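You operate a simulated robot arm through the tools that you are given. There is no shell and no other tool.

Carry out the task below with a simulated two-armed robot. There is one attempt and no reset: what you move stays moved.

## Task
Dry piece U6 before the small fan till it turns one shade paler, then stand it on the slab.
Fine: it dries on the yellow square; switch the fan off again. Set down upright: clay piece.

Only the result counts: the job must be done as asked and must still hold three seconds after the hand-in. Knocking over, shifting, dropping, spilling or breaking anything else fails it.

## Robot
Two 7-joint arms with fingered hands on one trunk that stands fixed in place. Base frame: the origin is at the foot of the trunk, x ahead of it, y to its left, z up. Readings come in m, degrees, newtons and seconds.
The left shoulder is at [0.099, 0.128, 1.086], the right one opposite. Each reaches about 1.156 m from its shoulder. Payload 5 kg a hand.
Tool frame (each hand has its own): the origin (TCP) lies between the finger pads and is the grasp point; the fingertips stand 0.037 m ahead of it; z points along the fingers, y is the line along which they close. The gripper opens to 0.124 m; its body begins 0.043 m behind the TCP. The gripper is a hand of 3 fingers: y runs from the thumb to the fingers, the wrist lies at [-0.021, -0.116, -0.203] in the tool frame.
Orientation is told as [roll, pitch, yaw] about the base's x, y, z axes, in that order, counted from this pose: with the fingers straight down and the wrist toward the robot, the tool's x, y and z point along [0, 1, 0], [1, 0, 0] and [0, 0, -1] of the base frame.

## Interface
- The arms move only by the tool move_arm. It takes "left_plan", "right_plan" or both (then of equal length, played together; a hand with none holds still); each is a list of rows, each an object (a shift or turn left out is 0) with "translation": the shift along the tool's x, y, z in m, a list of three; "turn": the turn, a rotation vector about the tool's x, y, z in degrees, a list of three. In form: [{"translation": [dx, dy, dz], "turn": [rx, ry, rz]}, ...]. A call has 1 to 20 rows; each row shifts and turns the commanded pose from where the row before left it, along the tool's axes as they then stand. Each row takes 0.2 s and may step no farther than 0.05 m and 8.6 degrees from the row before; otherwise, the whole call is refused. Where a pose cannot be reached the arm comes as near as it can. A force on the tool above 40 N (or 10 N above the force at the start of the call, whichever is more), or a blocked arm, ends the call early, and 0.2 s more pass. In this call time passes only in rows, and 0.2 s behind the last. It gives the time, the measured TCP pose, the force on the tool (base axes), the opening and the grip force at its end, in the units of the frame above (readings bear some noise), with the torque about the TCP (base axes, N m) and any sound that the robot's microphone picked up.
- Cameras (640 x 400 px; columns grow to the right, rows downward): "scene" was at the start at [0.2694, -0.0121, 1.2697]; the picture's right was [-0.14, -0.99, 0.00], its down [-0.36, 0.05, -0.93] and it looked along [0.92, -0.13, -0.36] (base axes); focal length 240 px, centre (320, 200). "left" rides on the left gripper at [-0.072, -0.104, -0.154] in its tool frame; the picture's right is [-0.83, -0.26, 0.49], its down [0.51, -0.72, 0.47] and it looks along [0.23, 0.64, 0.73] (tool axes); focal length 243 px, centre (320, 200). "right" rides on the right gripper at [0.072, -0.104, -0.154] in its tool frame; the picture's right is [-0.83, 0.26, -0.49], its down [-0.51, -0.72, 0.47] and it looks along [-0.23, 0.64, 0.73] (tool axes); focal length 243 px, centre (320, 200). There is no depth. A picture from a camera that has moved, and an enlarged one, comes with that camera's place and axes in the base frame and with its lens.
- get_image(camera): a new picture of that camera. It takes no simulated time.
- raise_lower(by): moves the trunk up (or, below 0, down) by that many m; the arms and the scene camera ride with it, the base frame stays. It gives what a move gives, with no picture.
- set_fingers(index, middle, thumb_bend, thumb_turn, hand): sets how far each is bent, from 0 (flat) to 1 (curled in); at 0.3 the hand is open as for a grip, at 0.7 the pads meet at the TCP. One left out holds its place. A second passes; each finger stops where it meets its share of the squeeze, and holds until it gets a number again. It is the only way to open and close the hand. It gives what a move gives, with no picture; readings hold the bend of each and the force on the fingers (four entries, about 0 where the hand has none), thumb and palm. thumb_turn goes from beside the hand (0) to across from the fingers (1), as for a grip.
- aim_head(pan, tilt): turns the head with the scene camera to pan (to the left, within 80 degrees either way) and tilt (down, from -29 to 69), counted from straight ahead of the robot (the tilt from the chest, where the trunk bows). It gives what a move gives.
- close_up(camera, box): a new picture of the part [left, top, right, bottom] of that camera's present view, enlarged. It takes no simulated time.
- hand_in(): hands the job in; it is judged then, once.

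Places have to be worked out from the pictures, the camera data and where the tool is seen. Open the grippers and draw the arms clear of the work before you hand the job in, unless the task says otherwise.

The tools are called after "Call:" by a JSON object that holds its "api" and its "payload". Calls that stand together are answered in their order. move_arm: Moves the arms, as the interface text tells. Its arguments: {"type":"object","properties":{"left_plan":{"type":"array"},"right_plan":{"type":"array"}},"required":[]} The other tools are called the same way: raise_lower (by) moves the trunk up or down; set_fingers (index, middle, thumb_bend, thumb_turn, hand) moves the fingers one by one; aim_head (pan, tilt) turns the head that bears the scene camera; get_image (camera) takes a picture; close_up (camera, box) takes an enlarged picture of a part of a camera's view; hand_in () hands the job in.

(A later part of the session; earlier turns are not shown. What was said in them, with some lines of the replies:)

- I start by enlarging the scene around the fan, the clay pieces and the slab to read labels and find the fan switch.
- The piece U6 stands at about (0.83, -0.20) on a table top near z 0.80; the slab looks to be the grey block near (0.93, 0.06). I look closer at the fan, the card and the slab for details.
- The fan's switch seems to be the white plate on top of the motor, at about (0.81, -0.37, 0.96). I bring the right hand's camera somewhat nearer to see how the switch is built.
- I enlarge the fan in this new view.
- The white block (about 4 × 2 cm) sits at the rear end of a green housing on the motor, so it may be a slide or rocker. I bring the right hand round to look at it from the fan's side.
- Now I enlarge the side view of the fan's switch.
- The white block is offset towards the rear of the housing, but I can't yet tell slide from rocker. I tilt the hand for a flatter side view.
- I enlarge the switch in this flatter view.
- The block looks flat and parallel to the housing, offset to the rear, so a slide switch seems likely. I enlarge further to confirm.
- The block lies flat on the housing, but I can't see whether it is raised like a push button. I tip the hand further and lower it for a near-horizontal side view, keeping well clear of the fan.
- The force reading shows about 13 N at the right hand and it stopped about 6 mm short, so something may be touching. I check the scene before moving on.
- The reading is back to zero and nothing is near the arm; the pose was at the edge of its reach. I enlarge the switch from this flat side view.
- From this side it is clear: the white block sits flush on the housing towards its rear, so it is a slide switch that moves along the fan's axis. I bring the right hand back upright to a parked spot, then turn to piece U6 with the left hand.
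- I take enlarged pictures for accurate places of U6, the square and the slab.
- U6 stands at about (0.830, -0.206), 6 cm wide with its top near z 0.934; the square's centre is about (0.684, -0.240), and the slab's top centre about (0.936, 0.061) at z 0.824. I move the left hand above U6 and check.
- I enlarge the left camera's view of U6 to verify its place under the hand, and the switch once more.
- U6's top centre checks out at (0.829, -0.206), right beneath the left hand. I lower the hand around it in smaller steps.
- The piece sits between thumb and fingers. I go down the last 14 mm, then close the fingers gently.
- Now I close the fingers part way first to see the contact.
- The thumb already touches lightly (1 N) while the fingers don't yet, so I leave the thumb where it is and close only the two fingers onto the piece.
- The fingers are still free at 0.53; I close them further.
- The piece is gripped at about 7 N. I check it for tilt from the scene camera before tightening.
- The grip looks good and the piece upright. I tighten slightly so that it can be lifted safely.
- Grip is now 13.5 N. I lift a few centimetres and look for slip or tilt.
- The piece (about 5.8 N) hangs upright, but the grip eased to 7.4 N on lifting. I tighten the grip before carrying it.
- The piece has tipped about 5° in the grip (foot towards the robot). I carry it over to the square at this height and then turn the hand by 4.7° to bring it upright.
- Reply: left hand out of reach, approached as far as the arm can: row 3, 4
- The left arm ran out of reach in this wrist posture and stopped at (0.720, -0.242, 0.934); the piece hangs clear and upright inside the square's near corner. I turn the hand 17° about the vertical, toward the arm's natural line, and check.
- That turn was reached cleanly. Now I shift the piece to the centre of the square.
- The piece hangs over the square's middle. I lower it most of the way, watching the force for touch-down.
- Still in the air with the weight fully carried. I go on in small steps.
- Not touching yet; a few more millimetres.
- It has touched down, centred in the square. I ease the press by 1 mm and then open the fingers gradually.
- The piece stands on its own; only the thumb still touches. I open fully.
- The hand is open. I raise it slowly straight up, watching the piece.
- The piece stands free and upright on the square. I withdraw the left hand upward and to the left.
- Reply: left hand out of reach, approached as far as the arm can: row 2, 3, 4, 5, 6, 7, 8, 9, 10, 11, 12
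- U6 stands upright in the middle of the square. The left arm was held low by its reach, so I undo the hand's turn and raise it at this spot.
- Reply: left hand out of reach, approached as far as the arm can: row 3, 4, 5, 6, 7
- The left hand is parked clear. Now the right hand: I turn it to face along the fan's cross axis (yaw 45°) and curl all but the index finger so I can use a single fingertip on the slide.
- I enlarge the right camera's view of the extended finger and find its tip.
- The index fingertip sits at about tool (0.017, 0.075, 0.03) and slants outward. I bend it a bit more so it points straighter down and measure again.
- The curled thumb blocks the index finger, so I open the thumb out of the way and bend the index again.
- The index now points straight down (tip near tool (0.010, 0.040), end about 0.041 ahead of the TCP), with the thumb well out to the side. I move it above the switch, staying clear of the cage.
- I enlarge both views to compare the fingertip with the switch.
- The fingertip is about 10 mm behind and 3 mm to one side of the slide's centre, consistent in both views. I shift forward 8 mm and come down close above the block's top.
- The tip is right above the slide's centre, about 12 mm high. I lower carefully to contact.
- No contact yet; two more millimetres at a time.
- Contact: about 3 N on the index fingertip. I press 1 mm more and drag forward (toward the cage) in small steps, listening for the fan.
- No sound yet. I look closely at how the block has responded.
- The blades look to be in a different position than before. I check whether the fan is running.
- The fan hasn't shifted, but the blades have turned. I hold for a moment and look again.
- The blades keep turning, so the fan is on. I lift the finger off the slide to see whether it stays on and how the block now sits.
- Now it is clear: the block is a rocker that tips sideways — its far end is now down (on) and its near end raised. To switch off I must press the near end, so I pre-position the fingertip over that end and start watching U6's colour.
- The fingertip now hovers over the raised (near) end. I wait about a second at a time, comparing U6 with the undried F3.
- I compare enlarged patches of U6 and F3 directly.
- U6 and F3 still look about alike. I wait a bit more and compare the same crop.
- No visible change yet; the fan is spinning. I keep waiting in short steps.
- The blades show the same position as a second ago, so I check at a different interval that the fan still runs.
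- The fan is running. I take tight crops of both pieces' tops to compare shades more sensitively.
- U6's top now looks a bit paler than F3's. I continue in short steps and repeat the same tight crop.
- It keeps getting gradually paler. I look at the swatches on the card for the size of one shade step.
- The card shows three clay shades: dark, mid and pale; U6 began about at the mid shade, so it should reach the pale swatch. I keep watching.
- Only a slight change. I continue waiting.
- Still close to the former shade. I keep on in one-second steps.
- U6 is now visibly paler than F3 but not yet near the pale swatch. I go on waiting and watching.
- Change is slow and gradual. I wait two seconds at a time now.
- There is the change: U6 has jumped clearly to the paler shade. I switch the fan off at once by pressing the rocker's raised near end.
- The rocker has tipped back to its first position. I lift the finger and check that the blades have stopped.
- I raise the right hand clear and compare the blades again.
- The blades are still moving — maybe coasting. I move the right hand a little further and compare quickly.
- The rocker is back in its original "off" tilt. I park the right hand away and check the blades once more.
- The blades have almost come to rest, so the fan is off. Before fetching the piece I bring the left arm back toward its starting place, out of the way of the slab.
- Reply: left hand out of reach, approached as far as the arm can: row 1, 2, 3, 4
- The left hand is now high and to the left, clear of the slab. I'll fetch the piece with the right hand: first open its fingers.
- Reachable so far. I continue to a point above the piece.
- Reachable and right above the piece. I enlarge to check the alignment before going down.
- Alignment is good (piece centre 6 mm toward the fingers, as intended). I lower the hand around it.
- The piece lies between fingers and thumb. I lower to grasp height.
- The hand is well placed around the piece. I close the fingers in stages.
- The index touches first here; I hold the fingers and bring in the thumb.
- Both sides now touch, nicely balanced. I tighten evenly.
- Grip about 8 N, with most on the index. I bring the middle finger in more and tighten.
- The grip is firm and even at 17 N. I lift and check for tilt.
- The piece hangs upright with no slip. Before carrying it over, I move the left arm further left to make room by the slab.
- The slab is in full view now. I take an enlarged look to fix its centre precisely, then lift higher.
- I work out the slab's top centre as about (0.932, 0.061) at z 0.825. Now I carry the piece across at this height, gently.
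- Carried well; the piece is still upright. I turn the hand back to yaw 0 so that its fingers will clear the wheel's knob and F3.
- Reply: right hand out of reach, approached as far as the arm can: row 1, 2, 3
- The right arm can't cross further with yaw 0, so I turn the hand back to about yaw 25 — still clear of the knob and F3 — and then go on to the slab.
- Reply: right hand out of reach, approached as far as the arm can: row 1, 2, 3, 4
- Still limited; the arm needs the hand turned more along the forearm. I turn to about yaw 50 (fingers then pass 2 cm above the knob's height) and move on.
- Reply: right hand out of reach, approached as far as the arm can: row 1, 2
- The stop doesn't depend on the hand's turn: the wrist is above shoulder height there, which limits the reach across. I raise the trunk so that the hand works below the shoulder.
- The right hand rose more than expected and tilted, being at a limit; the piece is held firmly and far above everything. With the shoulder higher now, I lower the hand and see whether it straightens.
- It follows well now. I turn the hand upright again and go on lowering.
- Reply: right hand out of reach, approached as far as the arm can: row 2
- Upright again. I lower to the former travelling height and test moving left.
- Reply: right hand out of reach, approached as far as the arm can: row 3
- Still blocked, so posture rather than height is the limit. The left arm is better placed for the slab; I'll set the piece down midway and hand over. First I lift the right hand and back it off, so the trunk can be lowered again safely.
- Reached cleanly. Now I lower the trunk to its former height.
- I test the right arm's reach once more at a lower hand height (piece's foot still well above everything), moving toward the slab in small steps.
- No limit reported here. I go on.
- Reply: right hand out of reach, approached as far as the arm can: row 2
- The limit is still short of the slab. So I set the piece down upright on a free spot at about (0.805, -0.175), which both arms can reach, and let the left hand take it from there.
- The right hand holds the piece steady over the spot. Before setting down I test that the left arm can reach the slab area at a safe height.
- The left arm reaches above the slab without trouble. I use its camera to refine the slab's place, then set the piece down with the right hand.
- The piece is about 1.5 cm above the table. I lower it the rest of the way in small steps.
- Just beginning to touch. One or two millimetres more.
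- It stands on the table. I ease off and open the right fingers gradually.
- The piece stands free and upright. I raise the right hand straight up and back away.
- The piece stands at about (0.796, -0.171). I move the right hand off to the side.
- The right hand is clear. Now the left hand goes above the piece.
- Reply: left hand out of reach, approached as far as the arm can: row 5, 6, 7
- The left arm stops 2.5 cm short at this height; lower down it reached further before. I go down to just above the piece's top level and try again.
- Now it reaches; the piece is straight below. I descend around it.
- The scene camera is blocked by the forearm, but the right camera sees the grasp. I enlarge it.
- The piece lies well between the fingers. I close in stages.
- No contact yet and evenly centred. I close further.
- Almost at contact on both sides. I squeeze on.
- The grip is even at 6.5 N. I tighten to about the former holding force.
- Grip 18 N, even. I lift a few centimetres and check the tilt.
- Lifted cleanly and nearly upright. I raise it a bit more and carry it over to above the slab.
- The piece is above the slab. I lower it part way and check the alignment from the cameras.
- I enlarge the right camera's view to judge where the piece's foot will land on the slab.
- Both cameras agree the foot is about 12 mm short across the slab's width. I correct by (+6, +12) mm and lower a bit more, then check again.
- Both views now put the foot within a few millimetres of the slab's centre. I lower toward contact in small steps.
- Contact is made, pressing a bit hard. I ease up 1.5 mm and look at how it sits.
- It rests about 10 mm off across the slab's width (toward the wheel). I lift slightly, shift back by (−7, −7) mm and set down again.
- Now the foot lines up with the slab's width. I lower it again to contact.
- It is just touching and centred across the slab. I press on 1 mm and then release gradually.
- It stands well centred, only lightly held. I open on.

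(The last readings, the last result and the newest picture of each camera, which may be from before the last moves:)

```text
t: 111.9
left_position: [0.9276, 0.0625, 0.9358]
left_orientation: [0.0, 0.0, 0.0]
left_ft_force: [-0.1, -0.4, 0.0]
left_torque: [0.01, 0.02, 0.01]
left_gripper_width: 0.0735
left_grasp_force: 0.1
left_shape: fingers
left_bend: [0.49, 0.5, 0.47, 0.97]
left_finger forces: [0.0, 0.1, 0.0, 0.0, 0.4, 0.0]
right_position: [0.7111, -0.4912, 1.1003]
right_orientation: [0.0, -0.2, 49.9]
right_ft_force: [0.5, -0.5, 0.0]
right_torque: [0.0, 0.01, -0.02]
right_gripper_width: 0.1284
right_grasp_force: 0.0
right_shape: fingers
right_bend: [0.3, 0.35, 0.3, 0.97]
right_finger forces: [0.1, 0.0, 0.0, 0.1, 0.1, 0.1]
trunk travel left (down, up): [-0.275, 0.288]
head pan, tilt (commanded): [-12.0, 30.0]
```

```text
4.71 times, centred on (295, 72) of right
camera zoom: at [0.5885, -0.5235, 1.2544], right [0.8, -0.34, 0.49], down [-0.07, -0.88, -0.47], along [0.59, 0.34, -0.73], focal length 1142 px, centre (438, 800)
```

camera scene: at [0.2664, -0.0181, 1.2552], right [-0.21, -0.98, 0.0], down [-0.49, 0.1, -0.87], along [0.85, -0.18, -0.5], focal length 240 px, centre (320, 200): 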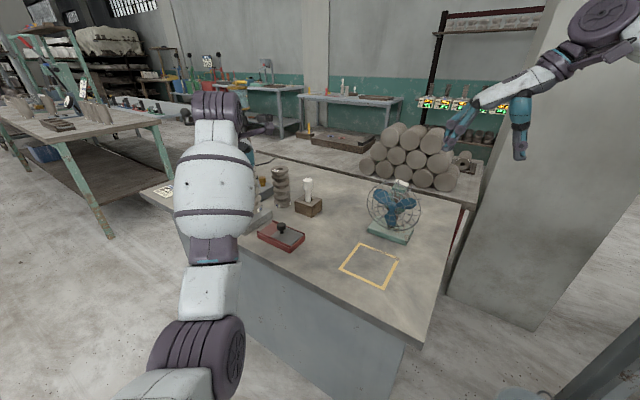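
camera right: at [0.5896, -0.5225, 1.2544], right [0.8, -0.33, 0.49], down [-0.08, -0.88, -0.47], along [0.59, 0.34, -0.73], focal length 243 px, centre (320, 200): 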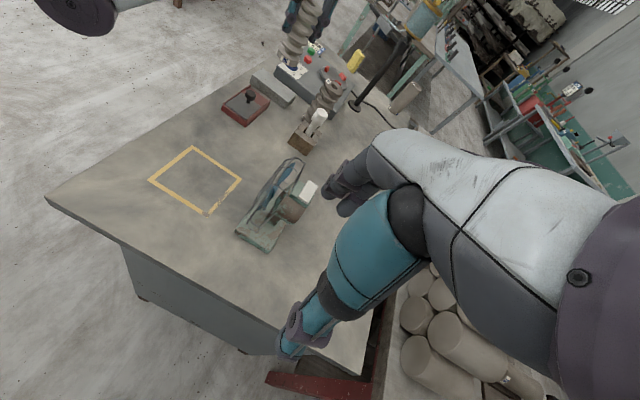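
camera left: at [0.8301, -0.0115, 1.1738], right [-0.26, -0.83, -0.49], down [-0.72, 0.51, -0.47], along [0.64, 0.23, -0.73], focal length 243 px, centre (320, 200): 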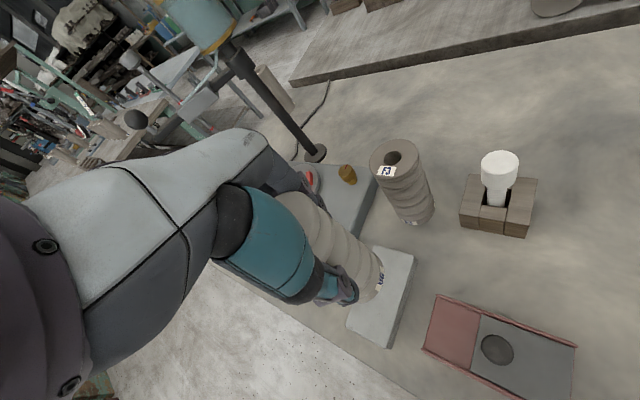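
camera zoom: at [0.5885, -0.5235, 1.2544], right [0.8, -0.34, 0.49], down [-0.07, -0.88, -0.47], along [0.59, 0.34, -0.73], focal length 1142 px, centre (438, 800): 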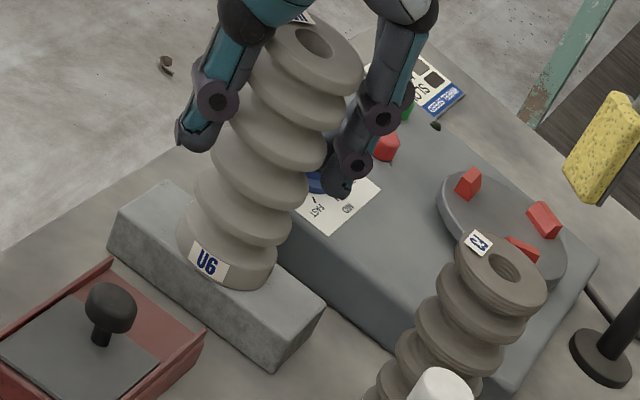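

The piece stands on its own on the slab. I open the hand fully.

Call:
{"api": "set_fingers", "payload": {"hand": "left", "index": 0.33, "middle": 0.33, "thumb_bend": 0.27}}

Call:
{"api": "close_up", "payload": {"camera": "right", "box": [255, 30, 335, 115]}}

Call:
{"api": "close_up", "payload": {"camera": "left", "box": [260, 170, 480, 380]}}

```text
t: 112.9
left_position: [0.9287, 0.0623, 0.9359]
left_orientation: [0.0, 0.1, 0.0]
left_ft_force: [-0.6, 0.4, -0.6]
left_torque: [-0.02, 0.05, 0.02]
left_gripper_width: 0.1269
left_grasp_force: 0.1
left_shape: fingers
left_bend: [0.33, 0.33, 0.27, 0.97]
left_finger forces: [0.0, 0.0, 0.0, 0.1, 0.0, 0.0]
right_position: [0.7115, -0.49, 1.1012]
right_orientation: [0.0, -0.1, 49.9]
right_ft_force: [0.7, -0.2, -0.1]
right_torque: [-0.05, 0.0, 0.02]
right_gripper_width: 0.1285
right_grasp_force: 0.2
right_shape: fingers
right_bend: [0.3, 0.35, 0.3, 0.97]
right_finger forces: [0.0, 0.0, 0.0, 0.0, 0.0, 0.1]
trunk travel left (down, up): [-0.275, 0.288]
head pan, tilt (commanded): [-12.0, 30.0]
```

```text
4.71 times, centred on (295, 72) of right
camera zoom: at [0.5886, -0.5235, 1.2544], right [0.8, -0.34, 0.49], down [-0.07, -0.88, -0.47], along [0.59, 0.34, -0.73], focal length 1142 px, centre (438, 800)
```

zoom: 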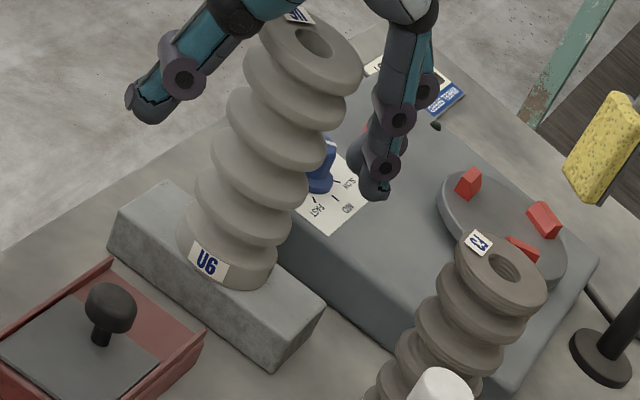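

```text
1.90 times, centred on (370, 275) of left
camera zoom: at [0.8258, -0.0105, 1.0879], right [-0.26, -0.83, -0.49], down [-0.72, 0.51, -0.47], along [0.64, 0.23, -0.73], focal length 462 px, centre (225, 57)
```

zoom: 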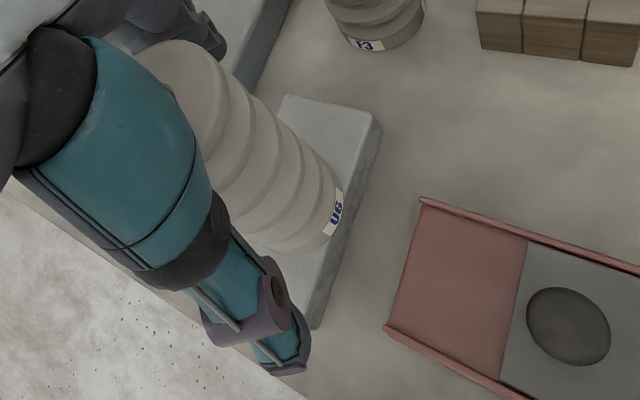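

The piece stands free, upright and centred on the slab. I raise the left hand straight up.

Call:
{"api": "move_arm", "payload": {"left_plan": [{"translation": [0, 0, -0.008]}, {"translation": [0, 0, -0.015]}, {"translation": [0, 0, -0.03]}, {"translation": [0, 0, -0.035]}, {"translation": [0, 0, -0.035]}]}}

Call:
{"api": "close_up", "payload": {"camera": "right", "box": [235, 0, 355, 115]}}

```text
t: 114.1
left_position: [0.9306, 0.0605, 1.0609]
left_orientation: [0.0, 0.0, 0.1]
left_ft_force: [-0.6, -1.2, -0.1]
left_torque: [0.0, 0.0, -0.02]
left_gripper_width: 0.1268
left_grasp_force: 0.0
left_shape: fingers
left_bend: [0.33, 0.33, 0.27, 0.97]
left_finger forces: [0.1, 0.0, 0.0, 0.0, 0.1, 0.0]
right_position: [0.7103, -0.4909, 1.1007]
right_orientation: [-0.1, -0.3, 49.9]
right_ft_force: [-0.2, -0.9, 0.5]
right_torque: [0.0, -0.02, -0.02]
right_gripper_width: 0.1285
right_grasp_force: 0.0
right_shape: fingers
right_bend: [0.3, 0.35, 0.3, 0.97]
right_finger forces: [0.0, 0.1, 0.0, 0.0, 0.0, 0.1]
trunk travel left (down, up): [-0.275, 0.288]
head pan, tilt (commanded): [-12.0, 30.0]
```

```text
3.48 times, centred on (295, 58) of right
camera zoom: at [0.5878, -0.5236, 1.2548], right [0.8, -0.34, 0.49], down [-0.07, -0.88, -0.47], along [0.59, 0.34, -0.73], focal length 844 px, centre (407, 696)
```

zoom: 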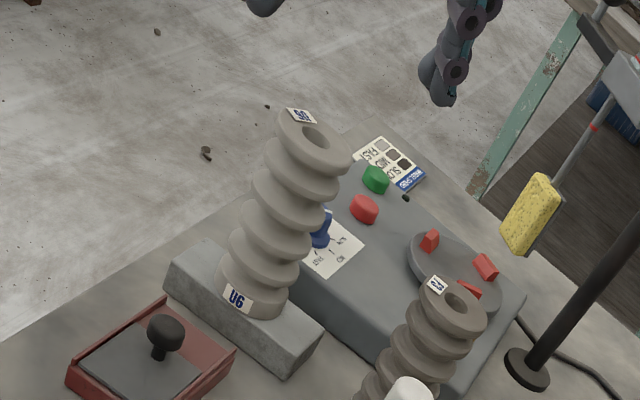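

The hand is clear above the piece. I draw the left arm away along the path it came by.

Call:
{"api": "move_arm", "payload": {"left_plan": [{"translation": [0.0374, -0.0147, -0.0186]}, {"translation": [0.0374, -0.0147, -0.0186]}, {"translation": [0.0374, -0.0147, -0.0186]}, {"translation": [0.0374, -0.0147, -0.0186]}, {"translation": [0.0374, -0.0147, -0.0186]}, {"translation": [0.0374, -0.0147, -0.0186]}, {"translation": [0.0374, -0.0147, -0.0186]}, {"translation": [0.0374, -0.0147, -0.0186]}]}}

Call:
{"api": "get_image", "payload": {"camera": "scene"}}

Call:
{"api": "close_up", "payload": {"camera": "scene", "box": [190, 140, 330, 260]}}

Call:
{"api": "close_up", "payload": {"camera": "scene", "box": [330, 150, 440, 280]}}

```text
t: 115.9
left_position: [0.8088, 0.3635, 1.2084]
left_orientation: [0.0, 0.0, 0.0]
left_ft_force: [-0.5, -0.1, -0.6]
left_torque: [-0.05, 0.0, -0.01]
left_gripper_width: 0.1273
left_grasp_force: 0.1
left_shape: fingers
left_bend: [0.33, 0.33, 0.27, 0.97]
left_finger forces: [0.1, 0.1, 0.0, 0.0, 0.0, 0.1]
right_position: [0.7104, -0.4889, 1.1019]
right_orientation: [-0.2, -0.3, 49.9]
right_ft_force: [0.2, 1.0, 1.4]
right_torque: [0.01, -0.02, -0.02]
right_gripper_width: 0.1284
right_grasp_force: 0.0
right_shape: fingers
right_bend: [0.3, 0.35, 0.3, 0.97]
right_finger forces: [0.0, 0.1, 0.0, 0.0, 0.1, 0.0]
trunk travel left (down, up): [-0.275, 0.288]
head pan, tilt (commanded): [-12.0, 30.0]
```

```text
taken
camera scene: at [0.2646, -0.0174, 1.2556], right [-0.21, -0.98, 0.0], down [-0.49, 0.1, -0.87], along [0.85, -0.18, -0.5], focal length 240 px, centre (320, 200)
```

scene: 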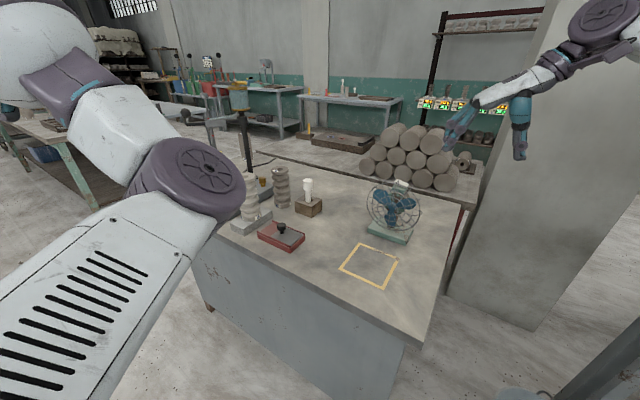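

```text
3.33 times, centred on (260, 200) of scene
camera zoom: at [0.2646, -0.0174, 1.2556], right [-0.21, -0.98, 0.0], down [-0.49, 0.1, -0.87], along [0.85, -0.18, -0.5], focal length 800 px, centre (520, 200)
```

zoom: 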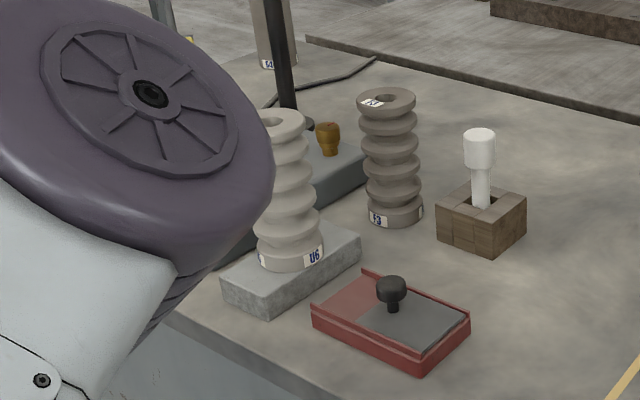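

```text
3.08 times, centred on (385, 215) of scene
camera zoom: at [0.2646, -0.0174, 1.2556], right [-0.21, -0.98, 0.0], down [-0.49, 0.1, -0.87], along [0.85, -0.18, -0.5], focal length 739 px, centre (120, 154)
```

zoom: 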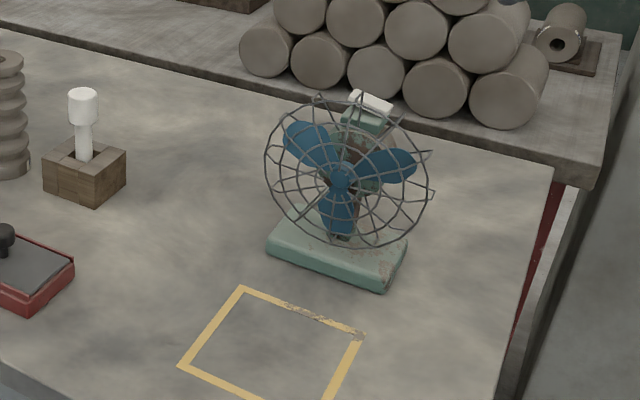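

U6 stands pale and upright on the slab; the fan is at rest and unmoved. I compare U6 and F3 with the card's swatches from the right camera as a last check.

Call:
{"api": "close_up", "payload": {"camera": "right", "box": [265, 15, 345, 75]}}

Call:
{"api": "close_up", "payload": {"camera": "right", "box": [300, 35, 330, 55]}}

```text
6.67 times, centred on (305, 45) of right
camera zoom: at [0.5872, -0.5229, 1.2556], right [0.8, -0.34, 0.5], down [-0.07, -0.88, -0.47], along [0.59, 0.34, -0.73], focal length 1618 px, centre (420, 1233)
```

zoom: 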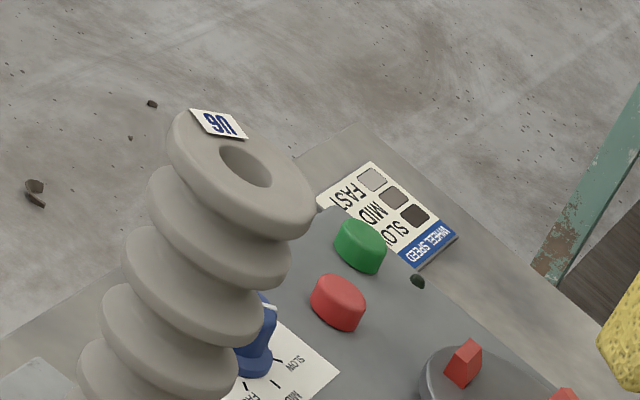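

```text
16.00 times, centred on (315, 45) of right
camera zoom: at [0.5872, -0.5229, 1.2556], right [0.8, -0.34, 0.5], down [-0.07, -0.88, -0.47], along [0.59, 0.34, -0.73], focal length 3882 px, centre (400, 2680)
```

zoom: 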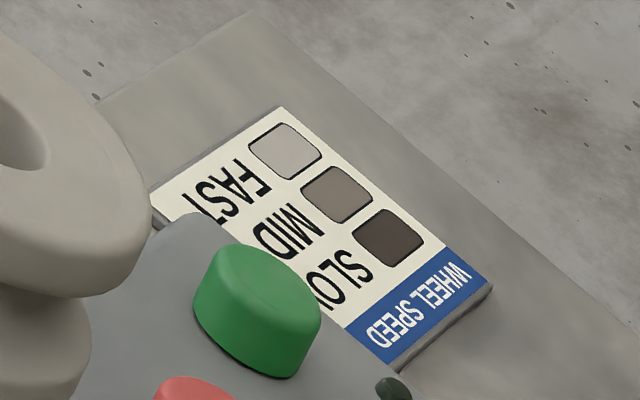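

U6's shade now matches the pale swatch, one step above F3's mid shade. I draw the right hand a little further off and take a last look before handing in.

Call:
{"api": "move_arm", "payload": {"right_plan": [{"translation": [-0.02, -0.03, -0.02]}, {"translation": [-0.02, -0.03, -0.02]}]}}

Call:
{"api": "close_up", "payload": {"camera": "scene", "box": [220, 140, 440, 290]}}

```text
t: 116.5
left_position: [0.809, 0.3625, 1.2076]
left_orientation: [-0.1, -0.1, 0.0]
left_ft_force: [-0.1, -0.5, 0.2]
left_torque: [0.0, 0.0, 0.04]
left_gripper_width: 0.1271
left_grasp_force: 0.1
left_shape: fingers
left_bend: [0.33, 0.33, 0.27, 0.97]
left_finger forces: [0.1, 0.0, 0.0, 0.0, 0.0, 0.1]
right_position: [0.7021, -0.5637, 1.1411]
right_orientation: [0.0, -0.3, 50.0]
right_ft_force: [-0.6, -0.2, 0.3]
right_torque: [0.06, -0.04, 0.02]
right_gripper_width: 0.1286
right_grasp_force: 0.1
right_shape: fingers
right_bend: [0.3, 0.35, 0.3, 0.97]
right_finger forces: [0.0, 0.0, 0.0, 0.1, 0.0, 0.0]
trunk travel left (down, up): [-0.275, 0.288]
head pan, tilt (commanded): [-12.0, 30.0]
```

```text
2.67 times, centred on (330, 215) of scene
camera zoom: at [0.2652, -0.0183, 1.2555], right [-0.21, -0.98, 0.0], down [-0.49, 0.1, -0.87], along [0.85, -0.18, -0.5], focal length 640 px, centre (293, 160)
```

zoom: 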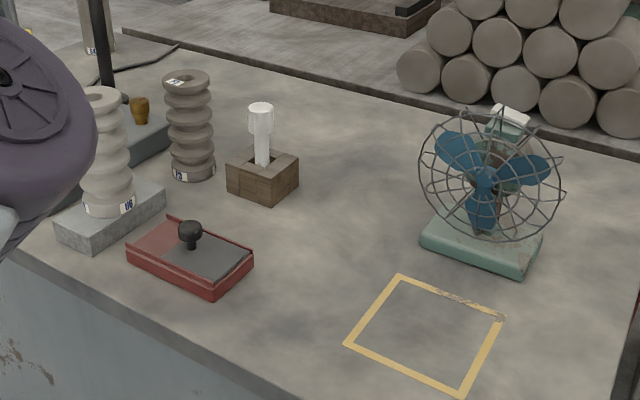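

Everything is in order: U6 stands upright on the slab one shade paler, the fan is off and still, nothing else has moved, and both hands are open and clear. I hand the job in.

Call:
{"api": "hand_in", "payload": {}}

```text
The job is handed in.
```

I handed the job in with U6 standing upright on the slab, one shade paler. The result of the judging has not come back to me.

- **Drying:** I stood U6 on the yellow square and ran the fan until its colour jumped visibly. That took about 12 seconds, and the fan was on for roughly a second or two after the jump. It now matches the pale swatch on the card, while F3, which looked the same as U6 at the start, is still the mid shade.
- **Fan:** The switch is a rocker on top of the motor. I set it back to off, and the blades have stopped. The fan did not shift.
- **Moving to the slab:** The right arm could not reach the slab. I set U6 down upright on a free spot of the table and moved it onto the slab with the left hand.
- **Other objects:** Nothing else looks moved in the last picture, and both hands are open and clear.
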